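You operate a simulated robot arm through the tools that you are given. There is no shell and no other tool.

Carry out the task below with a simulated two-armed robot. There is one attempt and no reset: what you move stays moved.

Task
Change the rig's stroke to about 50 mm, lock the stop and prove it.
Fine: vent the rig first; air on again for a test run that shows the new stroke within 2 mm.

The check looks at the end state, three seconds after you hand in, the way a careful person would. Anything else that was tipped, shoved, dropped, spilled or broken makes it a failure.

Robot
Two 7-joint arms with two-finger parallel grippers on one trunk that stands fixed in place. Base frame: the origin is at the foot of the trunk, x ahead of it, y to its left, z up. Units: mm, degrees, N and s.
The left shoulder is at [70, 177, 1195], the right one opposite. With the tool pointing down near the work surface each hand reaches from about 300 to 740 mm from the base axis, measured 20 degrees to its own side. Payload 3.43 kg a hand.
Tool frame (each hand has its own): the origin (TCP) lies between the finger pads and is the grasp point; the fingertips stand 30 mm ahead of it; z points along the fingers, y is the line along which they close. Largest opening 94 mm; finger width 28, thickness 10; the body of the gripper, 50 by 96 mm, starts 55 mm behind the TCP.
Orientation is that of the tool frame in the base frame, as [roll, pitch, yaw] about the fixed x, y, z axes, in that order (R = Rz(yaw) Ry(pitch) Rx(roll)). With the fingers straight down and closing along the base's y, the tool's x points along the base's -x, its y along +y and its z along -z.

Tools
- The arms move only by the tool arm_command. It takes "left_commands", "right_commands" or both (then of equal length, played together; a hand with none holds still); each is a list of rows, each a list of 2 entries, a list of its own where there are three numbers: the shift along the tool's x, y, z in units of 300 mm (1.0 is 300 mm), then the turn, a rotation vector about the tool's x, y, z in units of 90 degrees (1.0 is 90 degrees). In form: [[[x, y, z], [wx, wy, wz]], ...]. A call has 1 to 20 rows; each row is the pose to reach, as a shift and turn from the pose commanded when the call began, along the tool's axes at that moment. "left_grip" and "right_grip" are, for a hand that has rows, the opening, from 0 (shut) to 1 (fully open), set as the call begins (left out, the last holds). A call with a number of a shift or a turn outside -1 to 1 is refused whole. A row lasts 0.2 s, in which the tool goes at most 50 mm and 8.6 degrees; a call with a longer step from one row to the next is refused whole, and so is a gripper value outside its range. Where a pose cannot be reached the arm comes as near as it can. A force on the tool above 80 N (or 10 N above the force at the start of the call, whichever is more), or a blocked arm, ends the call early, and 0.2 s more pass. Each finger travels about 153 mm/s and halts on what it meets, pressing with about 22 N; the grip force reading is that of the motor and also rises with nothing between the fingers. The clock runs only during rows and for 0.2 s after the last one: add rows that repeat a pose to give the fingers time. It gives the time, the measured TCP pose, the force on the tool (base axes), the opening and the grip force at its end, in the units of the frame above (readings bear some noise), with the torque about the TCP (base axes, N m) and any sound that the robot's microphone picked up.
- Cameras (640 x 400 px; columns grow to the right, rows downward): "scene" is now at [135.4, -24.8, 1510.7]; the picture's right is [-0.29, -0.96, -0.00], its down [-0.56, 0.17, -0.81] and it looks along [0.77, -0.24, -0.59] (base axes); focal length 326 px, centre (320, 200). "left" rides on the left gripper at [76, -14, -103] in its tool frame; the picture's right is [0.18, 0.98, 0.00], its down [-0.75, 0.14, -0.64] and it looks along [-0.63, 0.12, 0.77] (tool axes); focal length 243 px, centre (320, 200). "right" rides on the right gripper at [76, 14, -103] in its tool frame; the picture's right is [-0.18, 0.98, 0.00], its down [-0.75, -0.14, -0.64] and it looks along [-0.63, -0.12, 0.77] (tool axes); focal length 243 px, centre (320, 200). There is no depth. A picture from a camera that has moved, and an enlarged one, comes with that camera's place and axes in the base frame and with its lens.
- capture(camera): a new picture of that camera. No time passes.
- slide_trunk(by): slides the trunk up (or, below 0, down) by that many mm; the arms and the scene camera ride with it, the base frame stays. It gives what a move gives, with no picture.
- head_to(pan, tilt): turns the head with the scene camera to pan (to the left, within 86 degrees either way) and tilt (down, from -29 to 69), counted from straight ahead of the robot. It gives what a move gives.
- enlarge(camera, box): a new picture of the part [left, top, right, bottom] of that camera's present view, enlarged. No time passes.
- sign_off(): hands the job in; it is judged then, once.

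Places have to be worked out from the pictures, the camera data and where the tool is seen. Open the grippers and draw the arms clear of the work before you hand the job in, unless the task says otherwise.

The tools are called after ">>>" as a command line: name --argument value ..., lists and objects as JSON in quotes. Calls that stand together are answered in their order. arm_command: Moves the arms, as the interface text tells. Its arguments: {"type":"object","properties":{"left_commands":{"type":"array","items":{"type":"array"}},"left_grip":{"type":"number"},"right_commands":{"type":"array","items":{"type":"array"}},"right_grip":{"type":"number"}},"required":[]} The other tools are called the same way: slide_trunk (by) slides the trunk up or down; head_to (pan, tilt) turns the head that bears the scene camera; capture (camera) takes a picture; enlarge (camera, box) takes an enlarged picture of a part of a camera's view; sign_off () hands the job in.

At the start:

```text
time_s: 0.0
left_ee_pos: [445.3, 63.5, 1296.7]
left_ee_rot: [-179.9, 0.2, 179.9]
left_contact_force: [-0.1, 0.3, -0.1]
left_ft_torque: [-0.01, 0.0, -0.01]
left_width: 93.7
left_finger_force: 0.1
right_ee_pos: [517.3, -324.0, 1247.4]
right_ee_rot: [-179.9, 0.0, 179.9]
right_contact_force: [0.2, -0.1, 0.6]
right_ft_torque: [0.04, -0.01, 0.01]
right_width: 93.9
right_finger_force: 0.0
trunk travel left (down, up): [-775.0, 65.0]
head pan, tilt: [-17.0, 36.1]
```

scene: 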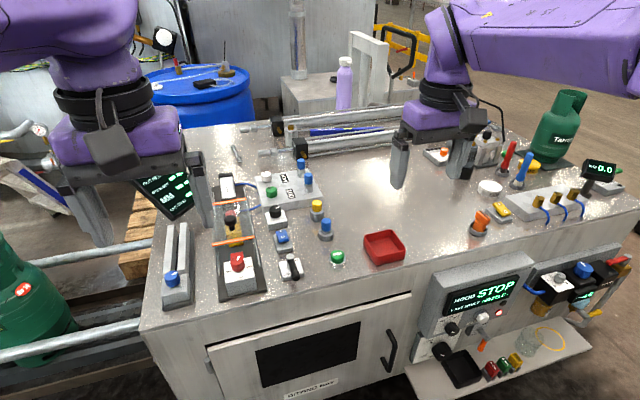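
right: 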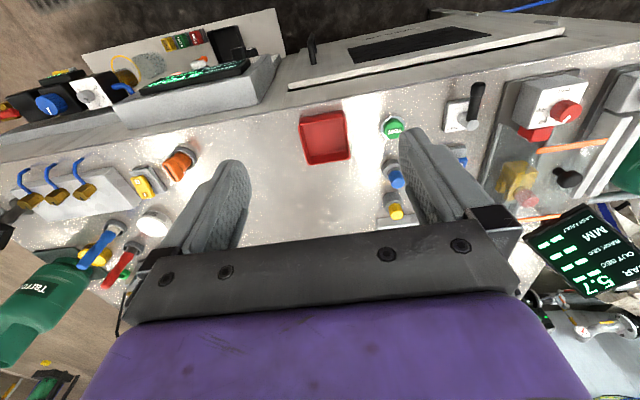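
left: 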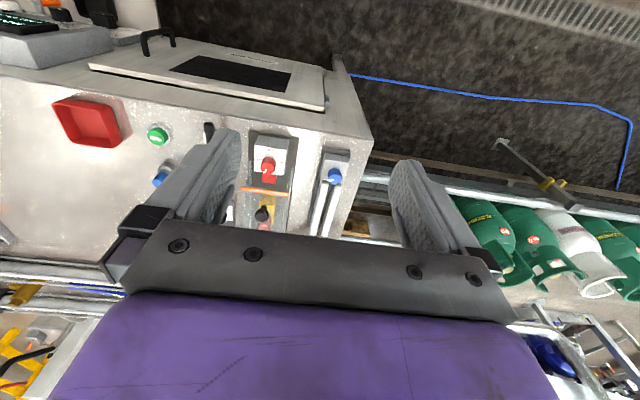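

I start by looking closely at the bench to understand the rig, without moving anything yet.

>>> enlarge --camera "scene" --box '[130, 140, 290, 320]'

>>> enlarge --camera "scene" --box '[240, 140, 420, 290]'

>>> enlarge --camera "scene" --box '[400, 80, 640, 260]'

>>> enlarge --camera "scene" --box '[400, 230, 640, 400]'

```text
2.22 times, centred on (210, 230) of scene
camera zoom: at [135.4, -24.8, 1510.7], right [-0.29, -0.96, 0.0], down [-0.56, 0.17, -0.81], along [0.77, -0.24, -0.59], focal length 724 px, centre (564, 133)
```

zoom: 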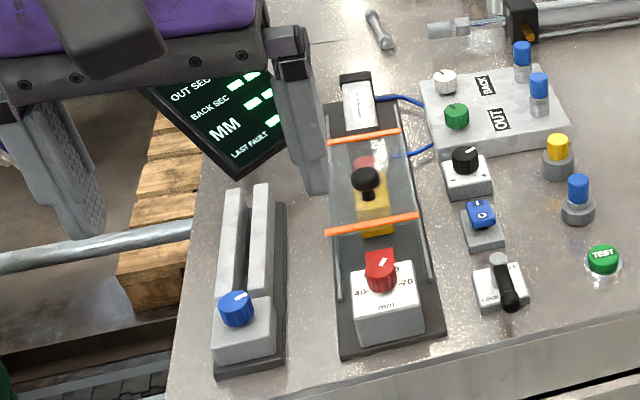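

```text
2.67 times, centred on (330, 215) of scene
camera zoom: at [135.4, -24.8, 1510.7], right [-0.29, -0.96, 0.0], down [-0.56, 0.17, -0.81], along [0.77, -0.24, -0.59], focal length 869 px, centre (293, 160)
```

zoom: 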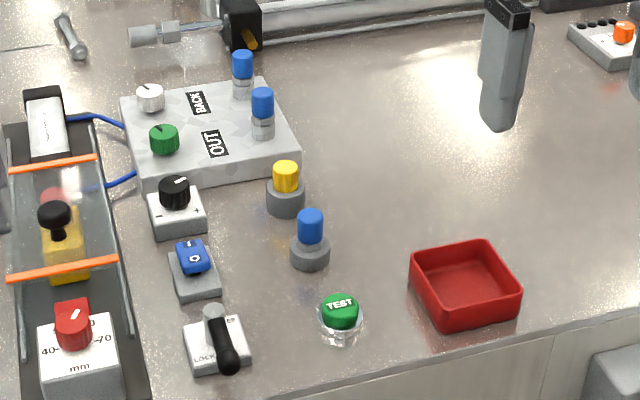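

```text
2.22 times, centred on (520, 170) of scene
camera zoom: at [135.4, -24.8, 1510.7], right [-0.29, -0.96, 0.0], down [-0.56, 0.17, -0.81], along [0.77, -0.24, -0.59], focal length 724 px, centre (-124, 267)
```

zoom: 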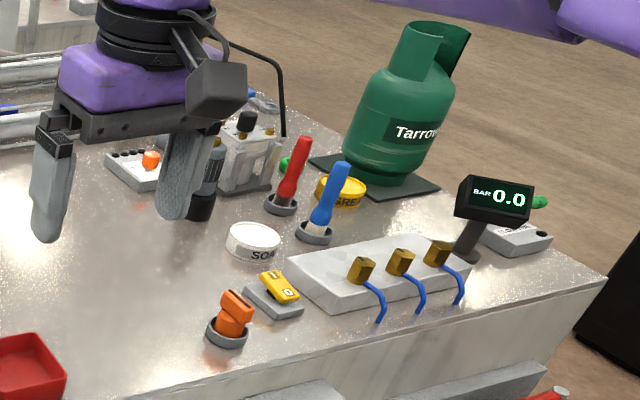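

```text
2.35 times, centred on (520, 315) of scene
camera zoom: at [135.4, -24.8, 1510.7], right [-0.29, -0.96, 0.0], down [-0.56, 0.17, -0.81], along [0.77, -0.24, -0.59], focal length 767 px, centre (-151, -71)
```

zoom: 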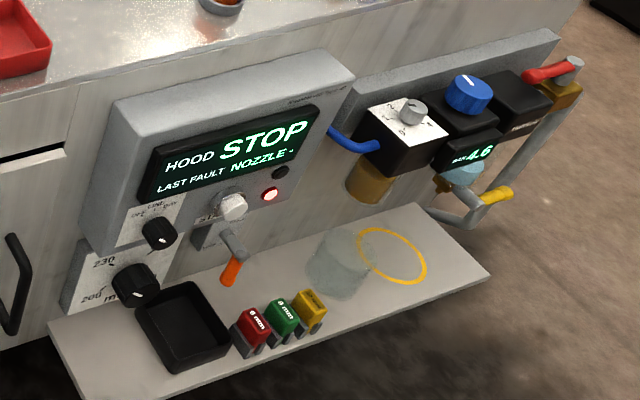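

The rig seems to be the cylinder at left (red stop knob 40–70 mm, lock lever, blue slide valve, TEST button, display behind). I'll look at the details with the hand cameras and then pan the head.

>>> enlarge --camera "right" --box '[370, 60, 640, 230]'

>>> enlarge --camera "right" --box '[480, 190, 640, 320]'

>>> enlarge --camera "left" --box '[130, 90, 370, 250]'

>>> head_to --pan 10 --tilt 45

```text
2.35 times, centred on (505, 145) of right
camera zoom: at [441.5, -308.7, 1350.2], right [0.18, 0.98, 0.0], down [0.75, -0.14, 0.64], along [0.63, -0.12, -0.77], focal length 571 px, centre (-115, 329)
```

zoom: 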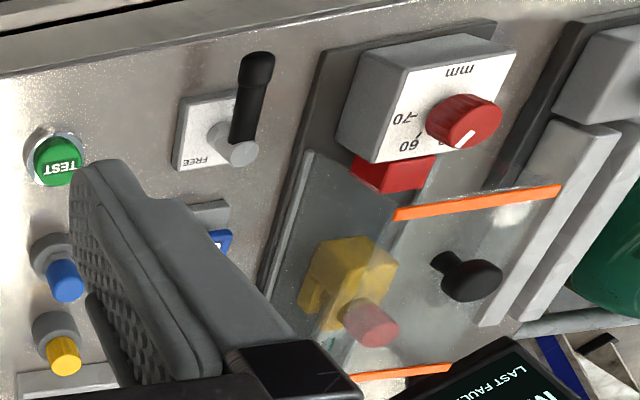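

```text
3.08 times, centred on (560, 255) of right
camera zoom: at [441.5, -308.7, 1350.2], right [0.18, 0.98, 0.0], down [0.75, -0.14, 0.64], along [0.63, -0.12, -0.77], focal length 746 px, centre (-418, 31)
```

zoom: 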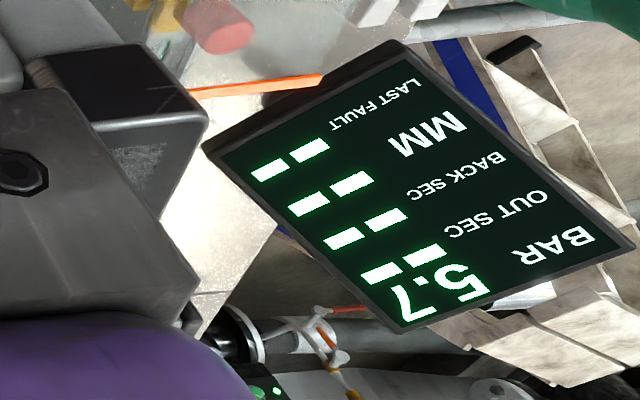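

```text
2.50 times, centred on (250, 170) of left
camera zoom: at [368.2, 49.5, 1400.1], right [-0.18, 0.98, 0.0], down [0.75, 0.14, 0.64], along [0.63, 0.12, -0.77], focal length 606 px, centre (495, 275)
```

zoom: 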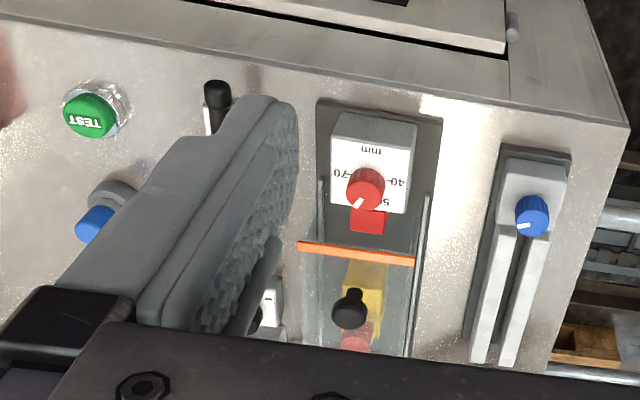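

```text
time_s: 0.9
left_ee_pos: [444.5, 64.5, 1297.2]
left_ee_rot: [-179.9, 0.1, 180.0]
left_contact_force: [1.2, -0.3, -0.6]
left_ft_torque: [0.02, -0.04, -0.02]
left_width: 94.1
left_finger_force: 0.0
right_ee_pos: [517.4, -325.3, 1247.7]
right_ee_rot: [180.0, 0.1, 179.9]
right_contact_force: [-0.8, -0.4, -0.5]
right_ft_torque: [-0.01, 0.0, -0.01]
right_width: 94.0
right_finger_force: 0.0
trunk travel left (down, up): [-775.0, 65.0]
head pan, tilt: [10.0, 45.0]
```

The display shows 5.7 bar and dashes for OUT, BACK, MM. I take the new scene view.

>>> capture --camera "scene"

```text
taken
camera scene: at [131.8, 14.8, 1497.6], right [0.17, -0.98, 0.0], down [-0.7, -0.12, -0.71], along [0.7, 0.12, -0.71], focal length 326 px, centre (320, 200)
```

scene: 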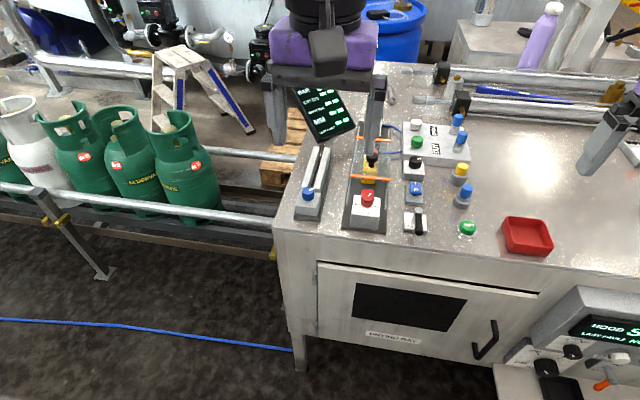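

The left arm hides the rig from the head camera. I move the left hand back and to the left, well above everything, to free the view.

>>> arm_command --left_commands '[[[0.08, 0.1, 0], [0, 0, 0]], [[0.16, 0.2, 0], [0, 0, 0]], [[0.24, 0.3, 0], [0, 0, 0]], [[0.32, 0.4, 0], [0, 0, 0]], [[0.4, 0.5, 0], [0, 0, 0]], [[0.4, 0.6, 0], [0, 0, 0]], [[0.4, 0.7, 0], [0, 0, 0]]]'

```text
time_s: 2.5
left_ee_pos: [324.7, 276.6, 1295.4]
left_ee_rot: [-179.9, 0.2, 179.9]
left_contact_force: [-0.5, 1.0, -0.5]
left_ft_torque: [-0.05, 0.0, 0.01]
left_width: 94.0
left_finger_force: 0.0
right_ee_pos: [515.9, -321.8, 1248.7]
right_ee_rot: [-179.9, -0.1, 179.8]
right_contact_force: [-0.6, -0.2, -0.5]
right_ft_torque: [-0.03, -0.01, -0.01]
right_width: 93.7
right_finger_force: 0.1
trunk travel left (down, up): [-775.0, 65.0]
head pan, tilt: [10.0, 45.0]
```

The arm moved as ordered; now I look at the rig again.

>>> capture --camera "scene"

>>> enlarge --camera "scene" --box '[280, 70, 400, 240]'

>>> enlarge --camera "scene" --box '[385, 100, 500, 245]'

>>> capture --camera "left"

```text
taken
camera scene: at [131.7, 17.1, 1497.6], right [0.17, -0.98, 0.0], down [-0.7, -0.12, -0.71], along [0.7, 0.12, -0.71], focal length 326 px, centre (320, 200)
```

scene: 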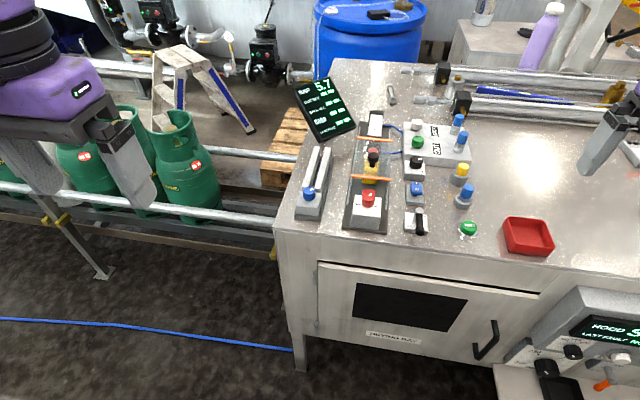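

```text
2.35 times, centred on (340, 155) of scene
camera zoom: at [131.7, 17.1, 1497.6], right [0.17, -0.98, 0.0], down [-0.7, -0.12, -0.71], along [0.7, 0.12, -0.71], focal length 767 px, centre (273, 306)
```

zoom: 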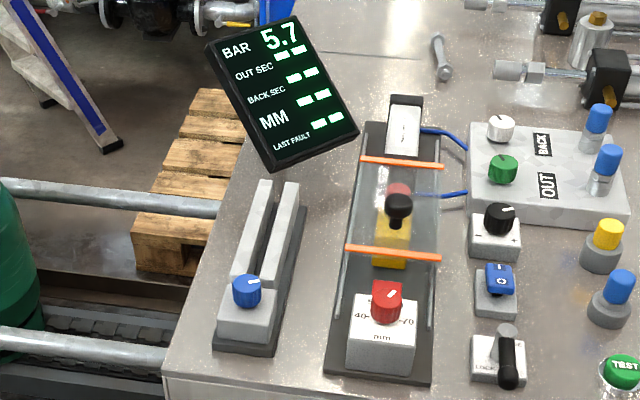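

```text
2.76 times, centred on (442, 172) of scene
camera zoom: at [131.7, 17.1, 1497.6], right [0.17, -0.98, 0.0], down [-0.7, -0.12, -0.71], along [0.7, 0.12, -0.71], focal length 899 px, centre (-18, 276)
```

zoom: 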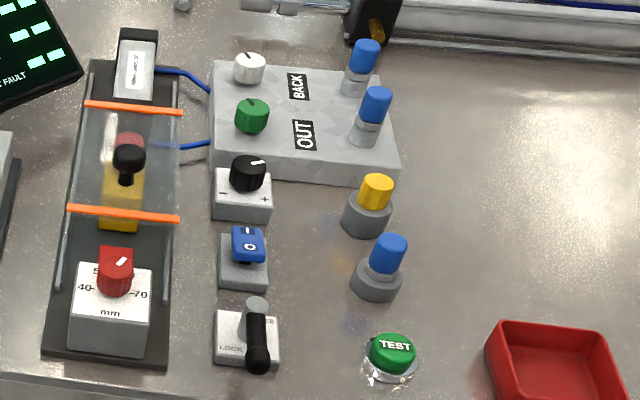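

```text
taken
camera left: at [247.1, 261.9, 1398.4], right [-0.18, 0.98, 0.0], down [0.75, 0.14, 0.64], along [0.63, 0.12, -0.77], focal length 243 px, centre (320, 200)
```

left: 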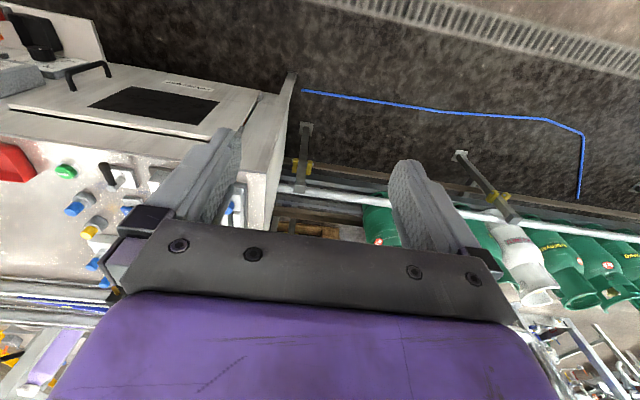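

The enlarged pictures are re-rendered sharply, so I zoom deeper on each control to read labels and states.

>>> enlarge --camera "scene" --box '[340, 175, 440, 240]'

>>> enlarge --camera "scene" --box '[395, 145, 485, 205]'

>>> enlarge --camera "scene" --box '[395, 185, 485, 245]'

>>> enlarge --camera "scene" --box '[340, 105, 420, 190]'

>>> enlarge --camera "scene" --box '[290, 70, 365, 145]'

>>> enlarge --camera "scene" --box '[285, 140, 345, 225]'

```text
6.15 times, centred on (390, 208) of scene
camera zoom: at [131.7, 17.1, 1497.6], right [0.17, -0.98, 0.0], down [-0.7, -0.12, -0.71], along [0.7, 0.12, -0.71], focal length 2006 px, centre (-111, 154)
```

zoom: 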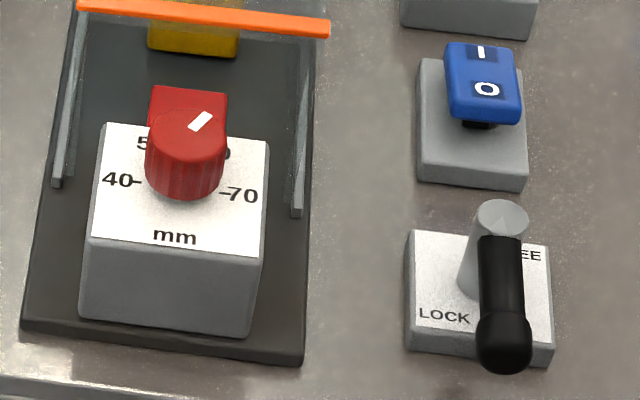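

```text
6.67 times, centred on (440, 175) of scene
camera zoom: at [131.7, 17.1, 1497.6], right [0.17, -0.98, 0.0], down [-0.7, -0.12, -0.71], along [0.7, 0.12, -0.71], focal length 2173 px, centre (-480, 367)
```

zoom: 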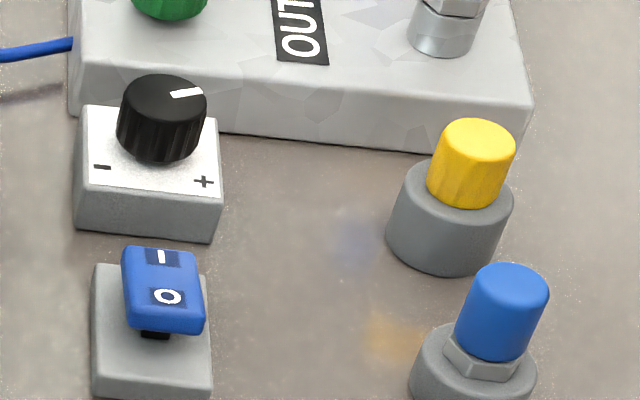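

```text
6.67 times, centred on (440, 215) of scene
camera zoom: at [131.7, 17.1, 1497.6], right [0.17, -0.98, 0.0], down [-0.7, -0.12, -0.71], along [0.7, 0.12, -0.71], focal length 2173 px, centre (-480, 100)
```

zoom: 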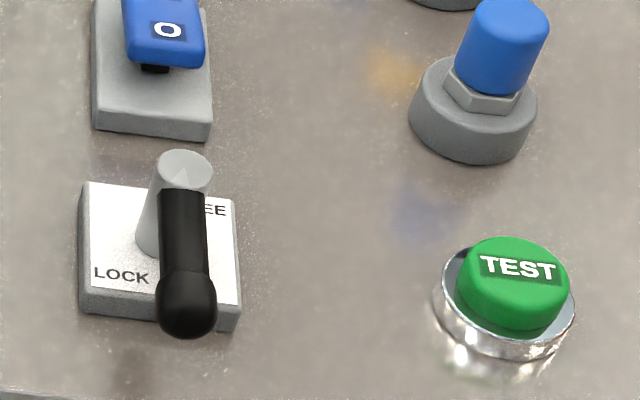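

```text
4.71 times, centred on (380, 148) of scene
camera zoom: at [131.7, 17.1, 1497.6], right [0.17, -0.98, 0.0], down [-0.7, -0.12, -0.71], along [0.7, 0.12, -0.71], focal length 1534 px, centre (38, 447)
```

zoom: 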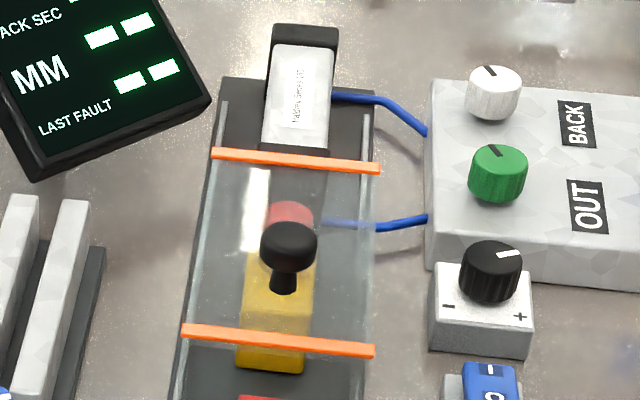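

```text
5.33 times, centred on (328, 108) of scene
camera zoom: at [131.7, 17.1, 1497.6], right [0.17, -0.98, 0.0], down [-0.7, -0.12, -0.71], along [0.7, 0.12, -0.71], focal length 1738 px, centre (280, 693)
```

zoom: 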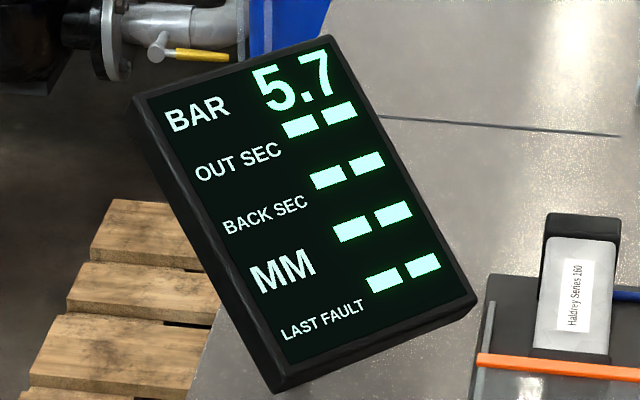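

```text
4.71 times, centred on (315, 182) of scene
camera zoom: at [131.7, 17.1, 1497.6], right [0.17, -0.98, 0.0], down [-0.7, -0.12, -0.71], along [0.7, 0.12, -0.71], focal length 1534 px, centre (344, 282)
```

zoom: 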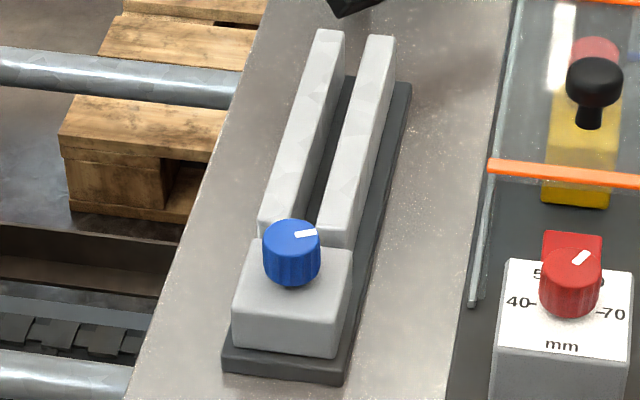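

The blue I/O rocker looks like the air switch, with the lock lever and red stop dial beside it. I bring the right hand low in front of the bench, tilted forward, to look at rocker and lever from a flat angle.

>>> arm_command --right_commands '[[[0.032, 0.086, 0.078], [0, -0.042, 0]], [[0.063, 0.172, 0.156], [0, -0.083, 0]], [[0.095, 0.258, 0.235], [0, -0.125, 0]], [[0.126, 0.345, 0.313], [0, -0.167, 0]], [[0.158, 0.431, 0.391], [0, -0.208, 0]], [[0.19, 0.517, 0.47], [0, -0.25, 0]], [[0.221, 0.603, 0.548], [0, -0.292, 0]], [[0.253, 0.69, 0.627], [0, -0.333, 0]]]'

>>> capture --camera "right"

>>> capture --camera "scene"

```text
time_s: 4.3
left_ee_pos: [323.7, 271.4, 1298.9]
left_ee_rot: [-180.0, 0.2, 179.9]
left_contact_force: [-0.2, -0.3, -0.7]
left_ft_torque: [0.02, -0.04, -0.02]
left_width: 94.0
left_finger_force: 0.1
right_ee_pos: [510.3, -274.8, 1106.6]
right_ee_rot: [178.8, 27.8, -176.8]
right_contact_force: [0.2, -1.2, -0.4]
right_ft_torque: [0.02, -0.05, 0.01]
right_width: 93.8
right_finger_force: 0.1
right hand out of reach, approached as far as the arm can: row 3, 4, 5, 6, 7, 8
trunk travel left (down, up): [-775.0, 65.0]
head pan, tilt: [10.0, 45.0]
```

```text
taken
camera right: at [395.6, -269.2, 1161.1], right [0.1, 0.99, 0.1], down [0.38, -0.13, 0.92], along [0.92, -0.05, -0.39], focal length 243 px, centre (320, 200)
```

right: 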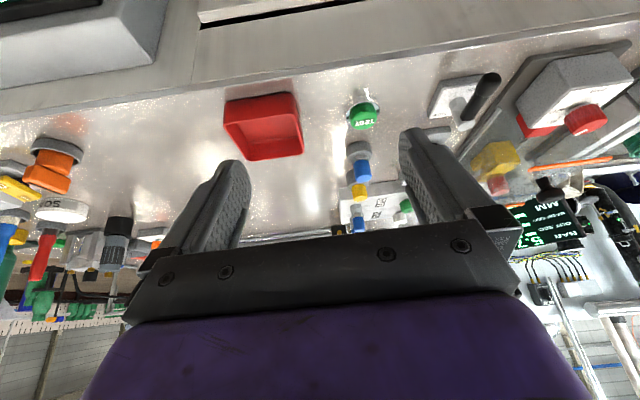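

```text
taken
camera scene: at [131.4, 12.5, 1497.6], right [0.17, -0.98, 0.0], down [-0.7, -0.12, -0.71], along [0.7, 0.12, -0.71], focal length 326 px, centre (320, 200)
```

scene: 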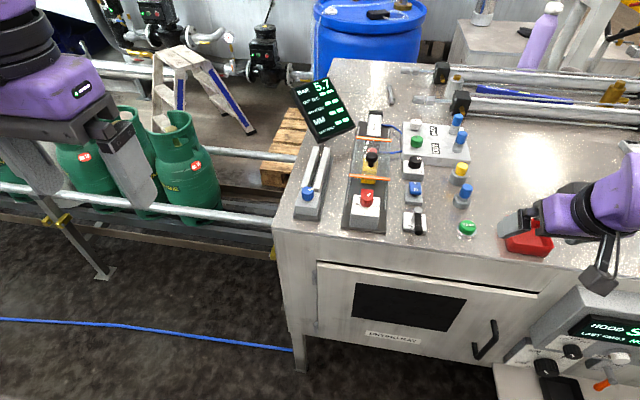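

The right arm could not get that close with this tilt, but nothing was touched. I zoom in from here and then shift the hand sideways to see the rocker.

>>> enlarge --camera "right" --box '[340, 60, 520, 220]'

>>> arm_command --right_commands '[[[0, -0.1, 0], [0, 0, 0]], [[0, -0.2, 0], [0, 0, 0]]]'

>>> capture --camera "right"

```text
2.50 times, centred on (430, 140) of right
camera zoom: at [395.6, -269.2, 1161.1], right [0.1, 0.99, 0.1], down [0.38, -0.13, 0.92], along [0.92, -0.05, -0.39], focal length 606 px, centre (45, 350)
```

zoom: 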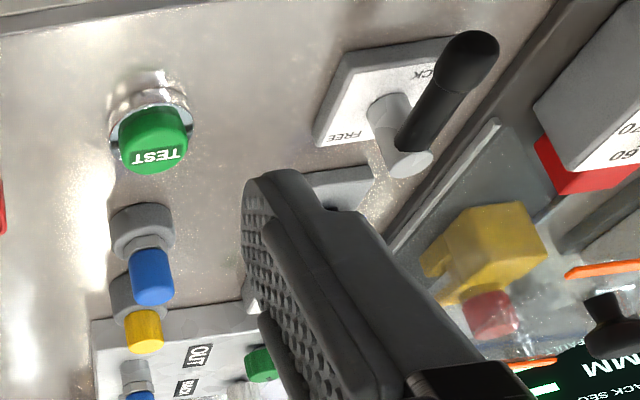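

```text
time_s: 4.9
left_ee_pos: [324.9, 272.0, 1297.1]
left_ee_rot: [179.8, 0.1, 179.9]
left_contact_force: [0.7, 0.3, 1.1]
left_ft_torque: [0.01, -0.01, 0.01]
left_width: 93.9
left_finger_force: 0.0
right_ee_pos: [518.5, -336.6, 1104.7]
right_ee_rot: [178.8, 27.7, -176.8]
right_contact_force: [0.2, -0.7, 0.6]
right_ft_torque: [0.0, -0.01, 0.01]
right_width: 93.9
right_finger_force: 0.0
trunk travel left (down, up): [-775.0, 65.0]
head pan, tilt: [10.0, 45.0]
```

```text
taken
camera right: at [403.0, -331.1, 1160.2], right [0.1, 0.99, 0.1], down [0.38, -0.13, 0.92], along [0.92, -0.05, -0.39], focal length 243 px, centre (320, 200)
```

right: 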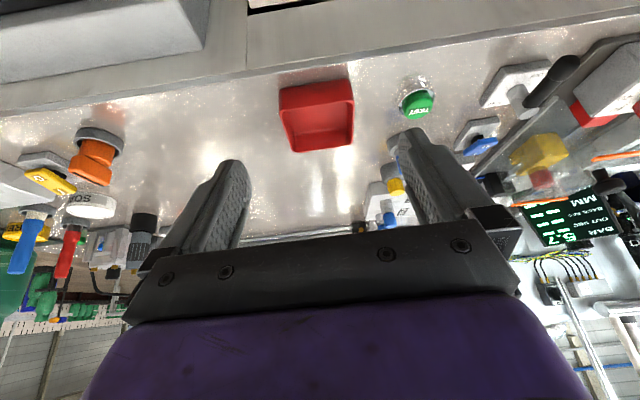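

The rocker is visible now between TEST and lever; I zoom in on it.

>>> enlarge --camera "right" --box '[445, 105, 525, 165]'

>>> enlarge --camera "right" --box '[470, 45, 590, 125]'

```text
6.67 times, centred on (485, 135) of right
camera zoom: at [403.0, -331.1, 1160.2], right [0.1, 0.99, 0.1], down [0.38, -0.13, 0.92], along [0.92, -0.05, -0.39], focal length 1618 px, centre (-780, 633)
```

zoom: 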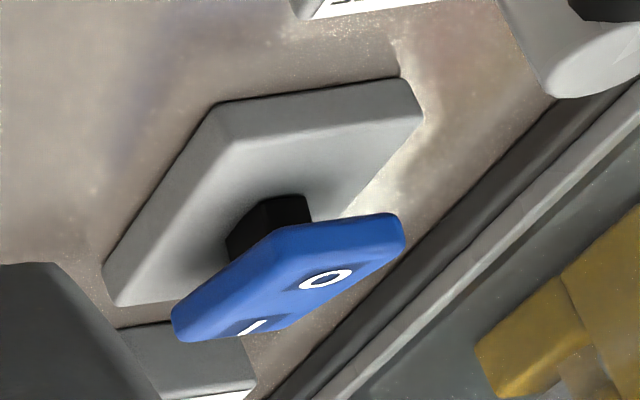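

```text
5.00 times, centred on (530, 85) of right
camera zoom: at [403.0, -331.1, 1160.2], right [0.1, 0.99, 0.1], down [0.38, -0.13, 0.92], along [0.92, -0.05, -0.39], focal length 1213 px, centre (-730, 775)
```

zoom: 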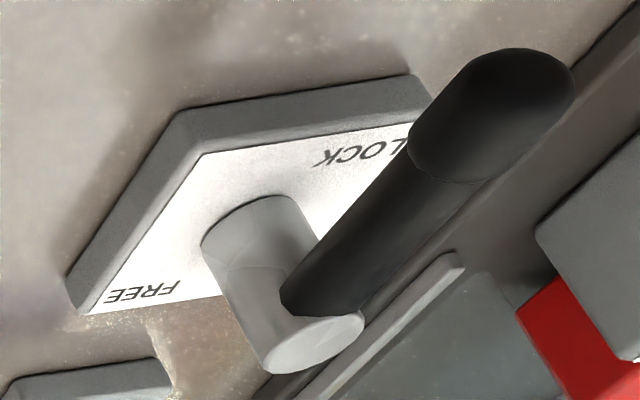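

The rocker paddle is tilted with its I end down (air on); O end is up and needs pressing. The lever points to the front, at LOCK. I bring the left hand above the rig (tool down, high) to triangulate the knob, lever and rocker.

>>> arm_command --left_commands '[[[-0.082, -0.113, 0], [0, 0, 0]], [[-0.163, -0.227, 0.05], [0, 0, 0]], [[-0.245, -0.34, 0.1], [0, 0, 0]], [[-0.327, -0.453, 0.15], [0, 0, 0]], [[-0.408, -0.567, 0.2], [0, 0, 0]], [[-0.49, -0.68, 0.26], [0, 0, 0]], [[-0.572, -0.793, 0.32], [0, 0, 0]], [[-0.653, -0.907, 0.39], [0, 0, 0]]]'

>>> capture --camera "left"

```text
time_s: 6.7
left_ee_pos: [523.4, 0.5, 1180.4]
left_ee_rot: [179.9, 0.0, 179.8]
left_contact_force: [0.8, 0.9, -0.4]
left_ft_torque: [0.02, -0.01, 0.02]
left_width: 94.1
left_finger_force: 0.1
right_ee_pos: [519.5, -337.8, 1105.0]
right_ee_rot: [178.8, 27.6, -176.8]
right_contact_force: [-1.1, -1.1, -0.3]
right_ft_torque: [0.02, 0.02, 0.0]
right_width: 94.0
right_finger_force: 0.0
trunk travel left (down, up): [-775.0, 65.0]
head pan, tilt: [10.0, 45.0]
```

```text
taken
camera left: at [446.9, -14.3, 1283.2], right [-0.18, 0.98, 0.0], down [0.75, 0.14, 0.64], along [0.63, 0.12, -0.77], focal length 243 px, centre (320, 200)
```

left: 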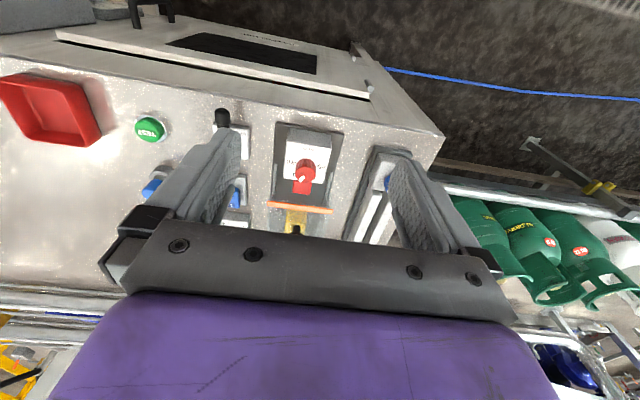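

The knob is visible between the fingers. I zoom for a precise fix.

>>> enlarge --camera "left" --box '[262, 110, 352, 215]'

>>> enlarge --camera "left" --box '[120, 90, 260, 180]'

>>> enlarge --camera "scene" --box '[340, 170, 480, 245]'

```text
3.81 times, centred on (307, 162) of left
camera zoom: at [446.9, -14.3, 1283.2], right [-0.18, 0.98, 0.0], down [0.75, 0.14, 0.64], along [0.63, 0.12, -0.77], focal length 924 px, centre (370, 343)
```

zoom: 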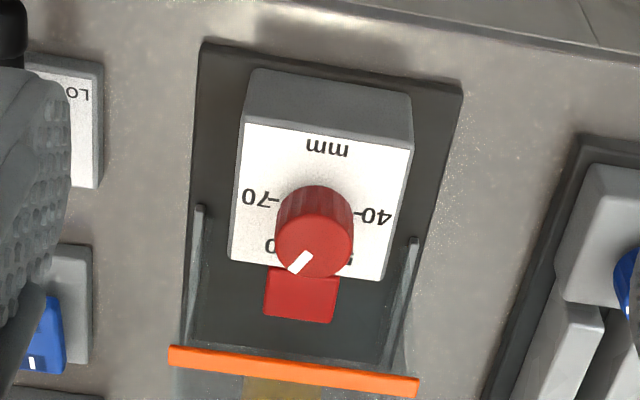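

```text
4.44 times, centred on (190, 135) of left
camera zoom: at [446.9, -14.3, 1283.2], right [-0.18, 0.98, 0.0], down [0.75, 0.14, 0.64], along [0.63, 0.12, -0.77], focal length 1078 px, centre (898, 489)
```

zoom: 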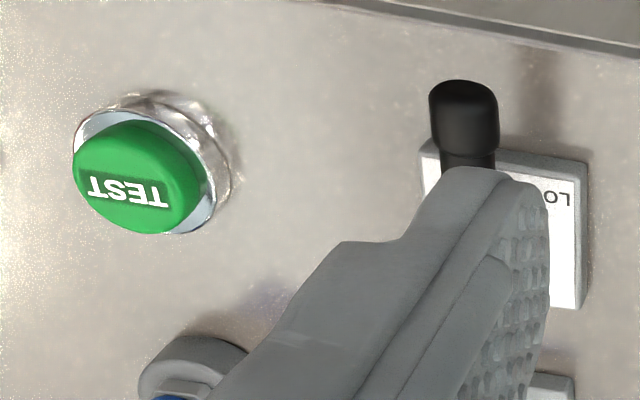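

```text
4.57 times, centred on (410, 208) of scene
camera zoom: at [134.4, 12.2, 1497.3], right [0.17, -0.98, 0.0], down [-0.7, -0.12, -0.71], along [0.69, 0.12, -0.71], focal length 1490 px, centre (-91, 166)
```

zoom: 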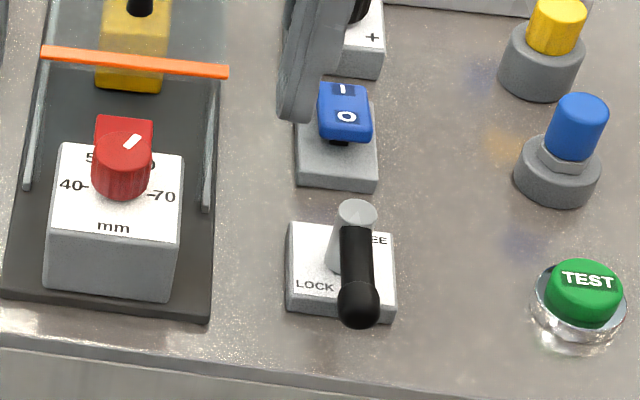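

The knob top is at about (615, 0, 1034) with the pointer near 60 mm. I need to know how near the guard's orange band stands to the knob, so I look from the right-hand camera too.

>>> enlarge --camera "right" --box '[540, 60, 640, 220]'

>>> enlarge --camera "left" --box '[250, 150, 370, 240]'

```text
2.50 times, centred on (590, 140) of right
camera zoom: at [404.9, -330.4, 1159.7], right [0.1, 0.99, 0.1], down [0.38, -0.13, 0.92], along [0.92, -0.05, -0.39], focal length 606 px, centre (-355, 350)
```

zoom: 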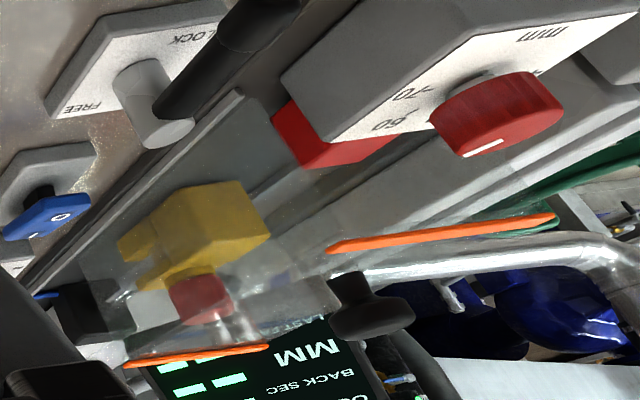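

```text
4.44 times, centred on (310, 195) of left
camera zoom: at [446.9, -14.3, 1283.2], right [-0.18, 0.98, 0.0], down [0.75, 0.14, 0.64], along [0.63, 0.12, -0.77], focal length 1078 px, centre (364, 222)
```

zoom: 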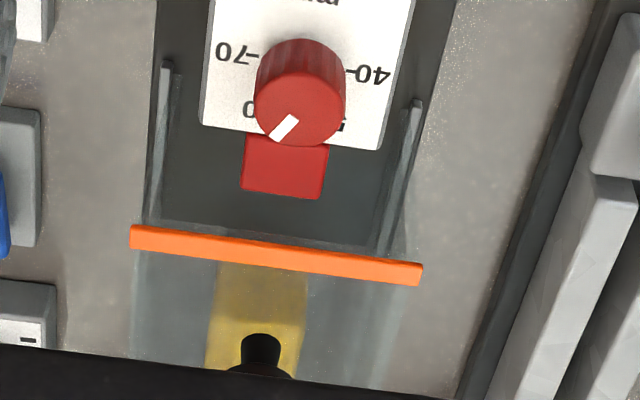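

Cross-checking views: rocker O label at about (710, −108, 984), I label (737, −108, 978), guard band at x≈660, z≈1048. I withdraw the left hand to the left and bring the right hand, tool down and shut, to a spot above and short of the rocker.

>>> arm_command --left_commands '[[[0.05, 0.075, -0.033], [0, 0, 0]], [[0.1, 0.149, -0.067], [0, 0, 0]], [[0.151, 0.224, -0.1], [0, 0, 0]], [[0.2, 0.298, -0.133], [0, 0, 0]], [[0.252, 0.373, -0.167], [0, 0, 0]], [[0.302, 0.448, -0.2], [0, 0, 0]], [[0.353, 0.522, -0.234], [0, 0, 0]], [[0.403, 0.597, -0.267], [0, 0, 0]]]' --right_commands '[[[-0.046, 0.092, 0.033], [0.0027, 0.0384, 0.0048]], [[-0.093, 0.184, 0.067], [0.0054, 0.0768, 0.0095]], [[-0.139, 0.276, 0.1], [0.0081, 0.1152, 0.0143]], [[-0.186, 0.368, 0.134], [0.0109, 0.1537, 0.0191]], [[-0.232, 0.46, 0.167], [0.0136, 0.1921, 0.0238]], [[-0.278, 0.552, 0.2], [0.0163, 0.2305, 0.0286]], [[-0.325, 0.644, 0.234], [0.019, 0.2689, 0.0333]], [[-0.371, 0.736, 0.267], [0.0217, 0.3073, 0.0381]]]' --right_grip 0

>>> capture --camera "scene"

>>> capture --camera "right"

```text
time_s: 8.5
left_ee_pos: [403.9, 182.4, 1259.7]
left_ee_rot: [-179.9, 0.2, 179.9]
left_contact_force: [0.1, 0.0, 0.4]
left_ft_torque: [-0.01, -0.01, -0.06]
left_width: 94.2
left_finger_force: 0.0
right_ee_pos: [641.3, -100.9, 1093.9]
right_ee_rot: [-179.7, -0.1, 180.0]
right_contact_force: [0.1, 0.4, 0.4]
right_ft_torque: [-0.03, 0.05, 0.01]
right_width: 0.0
right_finger_force: 22.5
trunk travel left (down, up): [-775.0, 65.0]
head pan, tilt: [10.0, 45.0]
```

```text
taken
camera scene: at [133.2, 18.7, 1497.4], right [0.17, -0.98, 0.0], down [-0.7, -0.12, -0.71], along [0.7, 0.12, -0.71], focal length 326 px, centre (320, 200)
```

scene: 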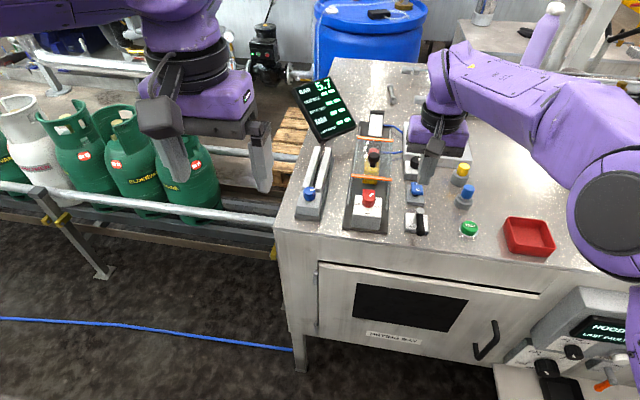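

```text
taken
camera right: at [566.7, -84.7, 1196.9], right [0.18, 0.98, -0.01], down [0.76, -0.14, 0.64], along [0.63, -0.12, -0.77], focal length 243 px, centre (320, 200)
```

right: 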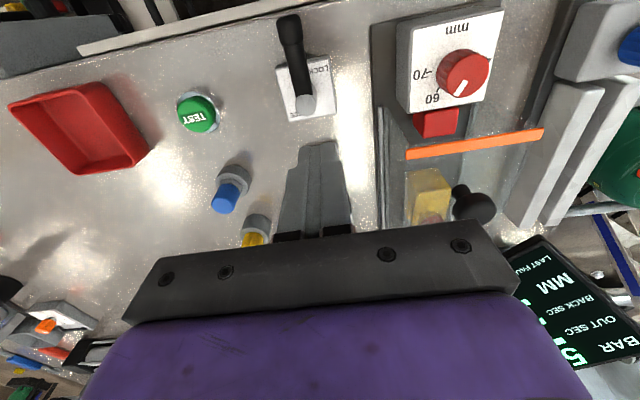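

The shut right hand is above the lever, ahead of the rocker, at about (641, −103, 1094). I move it forward and lower to see whether it can reach above the O end.

>>> arm_command --right_commands '[[[-0.05, -0.005, 0.02], [0, 0, 0]], [[-0.1, -0.01, 0.05], [0, 0, 0]], [[-0.15, -0.015, 0.08], [0, 0, 0]], [[-0.193, -0.017, 0.113], [0, 0, 0]]]'

>>> capture --camera "right"

>>> enlarge --camera "scene" --box '[370, 120, 490, 240]'

```text
time_s: 9.5
left_ee_pos: [401.1, 179.4, 1260.7]
left_ee_rot: [-179.9, 0.1, 179.8]
left_contact_force: [0.1, 0.1, 0.1]
left_ft_torque: [-0.02, 0.02, 0.01]
left_width: 94.3
left_finger_force: 0.2
right_ee_pos: [676.9, -99.7, 1060.8]
right_ee_rot: [-179.9, -0.1, 180.0]
right_contact_force: [0.3, -0.6, 0.4]
right_ft_torque: [0.01, -0.02, 0.01]
right_width: 0.0
right_finger_force: 22.5
right hand out of reach, approached as far as the arm can: row 3, 4
trunk travel left (down, up): [-775.0, 65.0]
head pan, tilt: [10.0, 45.0]
```

```text
taken
camera right: at [601.3, -84.7, 1163.0], right [0.18, 0.98, 0.0], down [0.75, -0.14, 0.64], along [0.63, -0.12, -0.77], focal length 243 px, centre (320, 200)
```

right: 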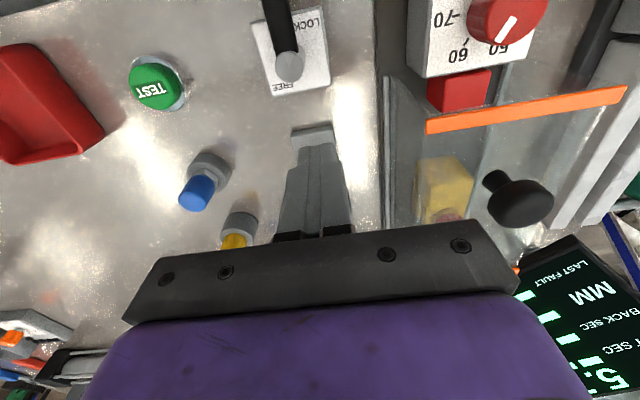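

```text
3.33 times, centred on (430, 180) of scene
camera zoom: at [131.7, 15.2, 1497.6], right [0.17, -0.98, 0.0], down [-0.7, -0.12, -0.71], along [0.7, 0.12, -0.71], focal length 1086 px, centre (-47, 267)
```

zoom: 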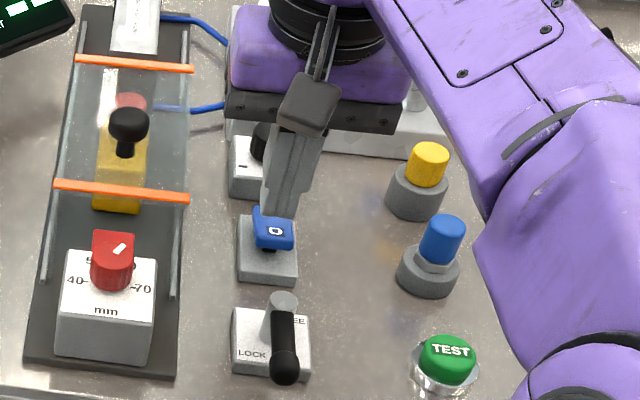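

Straight down the arm ends at x≈677, so I tilt the fingers forward 20° to extend the reach, staying above the rocker.

>>> arm_command --right_commands '[[[0, -0.005, -0.007], [0, -0.074, 0]], [[-0.03, -0.01, -0.007], [0, -0.148, 0]], [[-0.06, -0.0167, -0.007], [0, -0.2222, 0]], [[-0.09, -0.0167, -0.007], [0, -0.2222, 0]]]'

>>> enlarge --camera "scene" --box '[370, 120, 490, 240]'

>>> capture --camera "right"

```text
time_s: 10.5
left_ee_pos: [400.8, 180.4, 1260.3]
left_ee_rot: [-180.0, 0.1, 179.9]
left_contact_force: [0.0, 0.0, 0.3]
left_ft_torque: [-0.01, 0.02, 0.0]
left_width: 93.8
left_finger_force: 0.1
right_ee_pos: [738.3, -93.3, 1065.9]
right_ee_rot: [-179.9, 20.0, -179.9]
right_contact_force: [0.2, -0.4, -0.4]
right_ft_torque: [-0.02, 0.0, -0.01]
right_width: 0.0
right_finger_force: 22.2
right hand out of reach, approached as far as the arm can: row 1, 2, 3, 4
trunk travel left (down, up): [-775.0, 65.0]
head pan, tilt: [10.0, 45.0]
```

```text
3.33 times, centred on (430, 180) of scene
camera zoom: at [131.4, 15.1, 1497.6], right [0.17, -0.98, 0.0], down [-0.7, -0.12, -0.71], along [0.7, 0.12, -0.71], focal length 1086 px, centre (-47, 267)
```

zoom: 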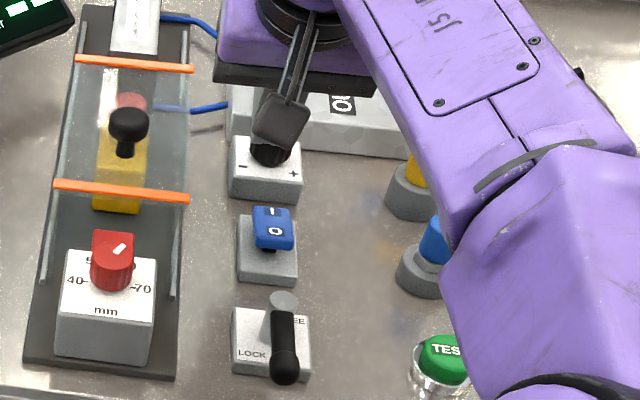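

```text
taken
camera right: at [632.9, -78.9, 1135.3], right [0.17, 0.98, 0.06], down [0.49, -0.14, 0.86], along [0.86, -0.12, -0.5], focal length 243 px, centre (320, 200)
```

right: 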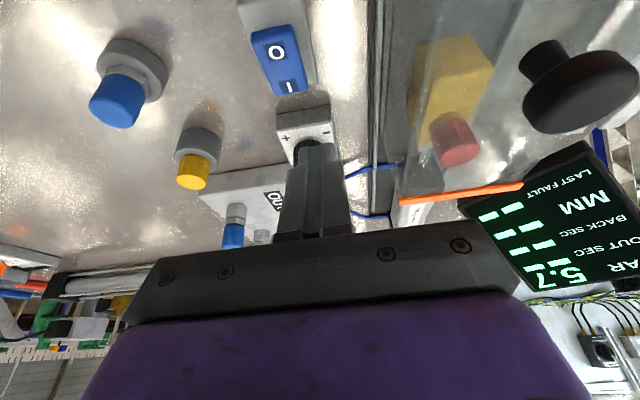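

The hand overshot to x≈738 over the regulator knob (still 60 mm above it). I pull it back toward the O end at the same tilt and check the pose.

>>> arm_command --right_commands '[[[0.05, -0.02, -0.013], [0, 0, 0]], [[0.104, -0.04, -0.027], [0, 0, 0]]]'

>>> enlarge --camera "scene" --box '[370, 120, 490, 240]'

>>> capture --camera "right"

```text
time_s: 11.1
left_ee_pos: [401.2, 179.6, 1260.4]
left_ee_rot: [180.0, 0.1, 179.8]
left_contact_force: [-0.9, 0.3, 0.2]
left_ft_torque: [-0.01, 0.02, 0.02]
left_width: 94.1
left_finger_force: 0.1
right_ee_pos: [739.6, -95.0, 1064.3]
right_ee_rot: [-179.7, 20.0, 180.0]
right_contact_force: [0.2, 0.3, -0.5]
right_ft_torque: [0.0, 0.02, -0.04]
right_width: 0.2
right_finger_force: 21.9
right hand out of reach, approached as far as the arm can: row 1, 2
trunk travel left (down, up): [-775.0, 65.0]
head pan, tilt: [10.0, 45.0]
```

```text
3.33 times, centred on (430, 180) of scene
camera zoom: at [131.7, 15.2, 1497.6], right [0.17, -0.98, 0.0], down [-0.7, -0.12, -0.71], along [0.7, 0.12, -0.71], focal length 1086 px, centre (-47, 267)
```

zoom: 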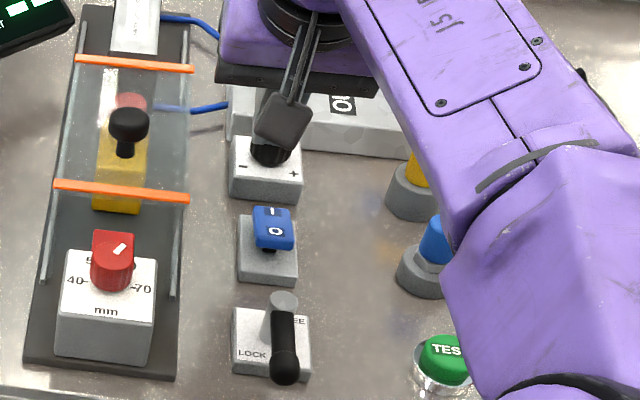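

```text
taken
camera right: at [633.3, -80.0, 1134.8], right [0.17, 0.98, 0.06], down [0.49, -0.14, 0.86], along [0.85, -0.12, -0.51], focal length 243 px, centre (320, 200)
```

right: 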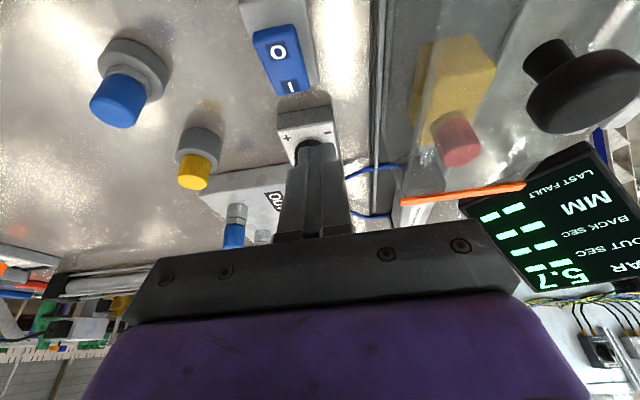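

The arm appears stuck at a stretched posture. I back it off with a larger retreat up and toward the body to leave that posture.

>>> arm_command --right_commands '[[[0.1, -0.03, -0.1], [0, 0.05, 0]], [[0.2, -0.06, -0.2], [0, 0.1, 0]], [[0.3, -0.09, -0.25], [0, 0.15, 0]], [[0.4, -0.12, -0.25], [0, 0.2222, 0]]]'

>>> capture --camera "scene"

```text
time_s: 12.1
left_ee_pos: [403.9, 177.8, 1259.0]
left_ee_rot: [179.9, 0.0, 179.8]
left_contact_force: [0.7, 1.0, -0.2]
left_ft_torque: [0.02, 0.02, -0.01]
left_width: 94.1
left_finger_force: 0.1
right_ee_pos: [603.6, -133.7, 1095.5]
right_ee_rot: [-180.0, -0.1, 179.9]
right_contact_force: [0.9, -0.1, -0.6]
right_ft_torque: [0.02, 0.02, -0.02]
right_width: 0.0
right_finger_force: 22.1
right hand out of reach, approached as far as the arm can: row 1, 2
trunk travel left (down, up): [-775.0, 65.0]
head pan, tilt: [10.0, 45.0]
```

```text
taken
camera scene: at [135.0, 13.2, 1497.3], right [0.17, -0.98, 0.0], down [-0.7, -0.12, -0.71], along [0.69, 0.12, -0.71], focal length 326 px, centre (320, 200)
```

scene: 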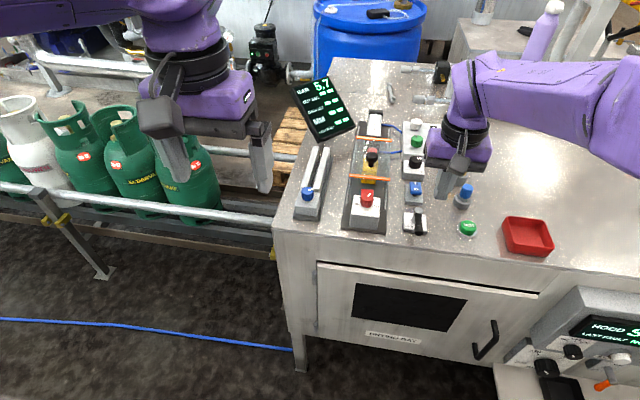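

The hand is free again at (603, −132, 1095). I now approach with a 25° forward tilt from the start, so the wrist stays within reach.

>>> arm_command --right_commands '[[[-0.04, 0.02, 0.02], [0, -0.069, 0]], [[-0.12, 0.04, 0.05], [0, -0.139, 0]], [[-0.22, 0.06, 0.08], [0, -0.208, 0]], [[-0.327, 0.08, 0.107], [0, -0.2778, 0]], [[-0.327, 0.08, 0.107], [0, -0.2778, 0]]]'

>>> capture --camera "right"

>>> enlarge --camera "scene" --box '[370, 120, 490, 240]'

```text
time_s: 13.3
left_ee_pos: [400.8, 179.5, 1262.2]
left_ee_rot: [180.0, 0.1, 179.9]
left_contact_force: [0.3, 0.1, -0.8]
left_ft_torque: [0.01, 0.03, -0.02]
left_width: 93.8
left_finger_force: 0.1
right_ee_pos: [753.7, -125.9, 1080.8]
right_ee_rot: [-179.9, 24.9, -179.7]
right_contact_force: [0.3, 0.0, 0.3]
right_ft_torque: [-0.02, 0.0, -0.01]
right_width: 0.0
right_finger_force: 21.9
right hand out of reach, approached as far as the arm can: row 2, 3, 4, 5
trunk travel left (down, up): [-775.0, 65.0]
head pan, tilt: [10.0, 45.0]
```

```text
taken
camera right: at [642.6, -109.9, 1143.4], right [0.16, 0.98, 0.07], down [0.42, -0.14, 0.9], along [0.89, -0.12, -0.43], focal length 243 px, centre (320, 200)
```

right: 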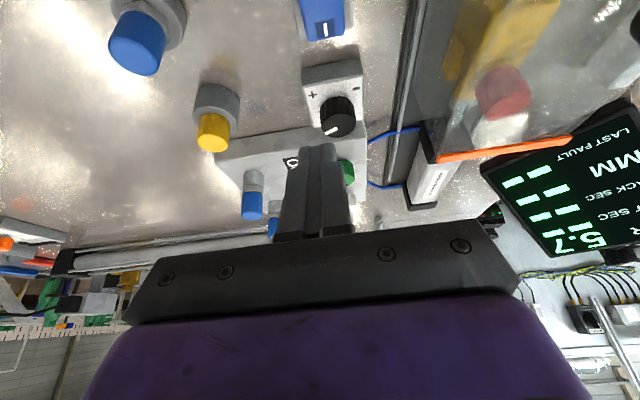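

```text
3.33 times, centred on (430, 180) of scene
camera zoom: at [131.8, 14.8, 1497.6], right [0.17, -0.98, 0.0], down [-0.7, -0.12, -0.71], along [0.7, 0.12, -0.71], focal length 1086 px, centre (-47, 267)
```

zoom: 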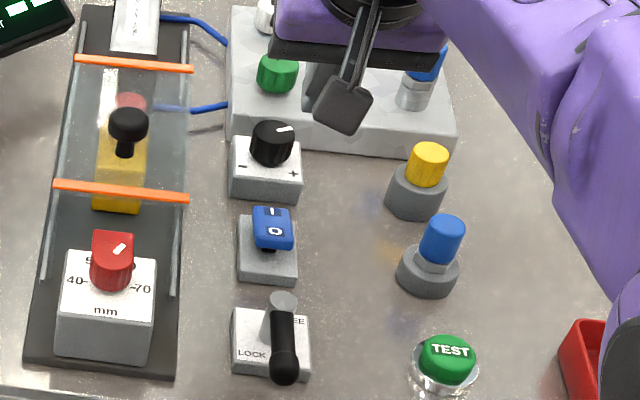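

Tilting is limited because the wrist sits too low relative to the shoulder. I retreat up and back, tool down, then lower the trunk so the forearm can carry a forward-tilted hand.

>>> arm_command --right_commands '[[[0.03, -0.004, -0.12], [0, 0.04, 0]], [[0.07, -0.009, -0.24], [0, 0.09, 0]], [[0.11, -0.013, -0.36], [0, 0.14, 0]], [[0.15, -0.018, -0.47], [0, 0.19, 0]], [[0.2, -0.022, -0.57], [0, 0.235, 0]], [[0.242, -0.027, -0.664], [0, 0.2778, 0]]]'

>>> capture --camera "scene"

```text
time_s: 14.7
left_ee_pos: [400.2, 178.8, 1260.6]
left_ee_rot: [-180.0, 0.2, 179.8]
left_contact_force: [0.9, 0.6, 0.1]
left_ft_torque: [0.04, 0.02, 0.0]
left_width: 93.9
left_finger_force: 0.0
right_ee_pos: [600.3, -129.1, 1233.0]
right_ee_rot: [-179.9, -0.2, -180.0]
right_contact_force: [0.1, -0.2, 0.4]
right_ft_torque: [0.01, 0.04, 0.01]
right_width: 0.3
right_finger_force: 22.0
trunk travel left (down, up): [-775.0, 65.0]
head pan, tilt: [10.0, 45.0]
```

```text
taken
camera scene: at [130.9, 14.8, 1497.6], right [0.17, -0.98, 0.0], down [-0.7, -0.12, -0.71], along [0.7, 0.12, -0.71], focal length 326 px, centre (320, 200)
```

scene: 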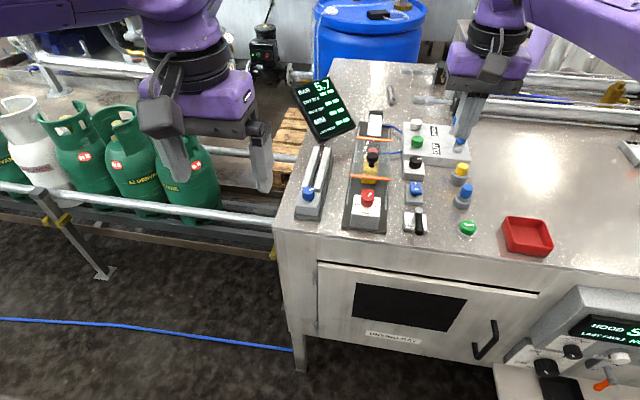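

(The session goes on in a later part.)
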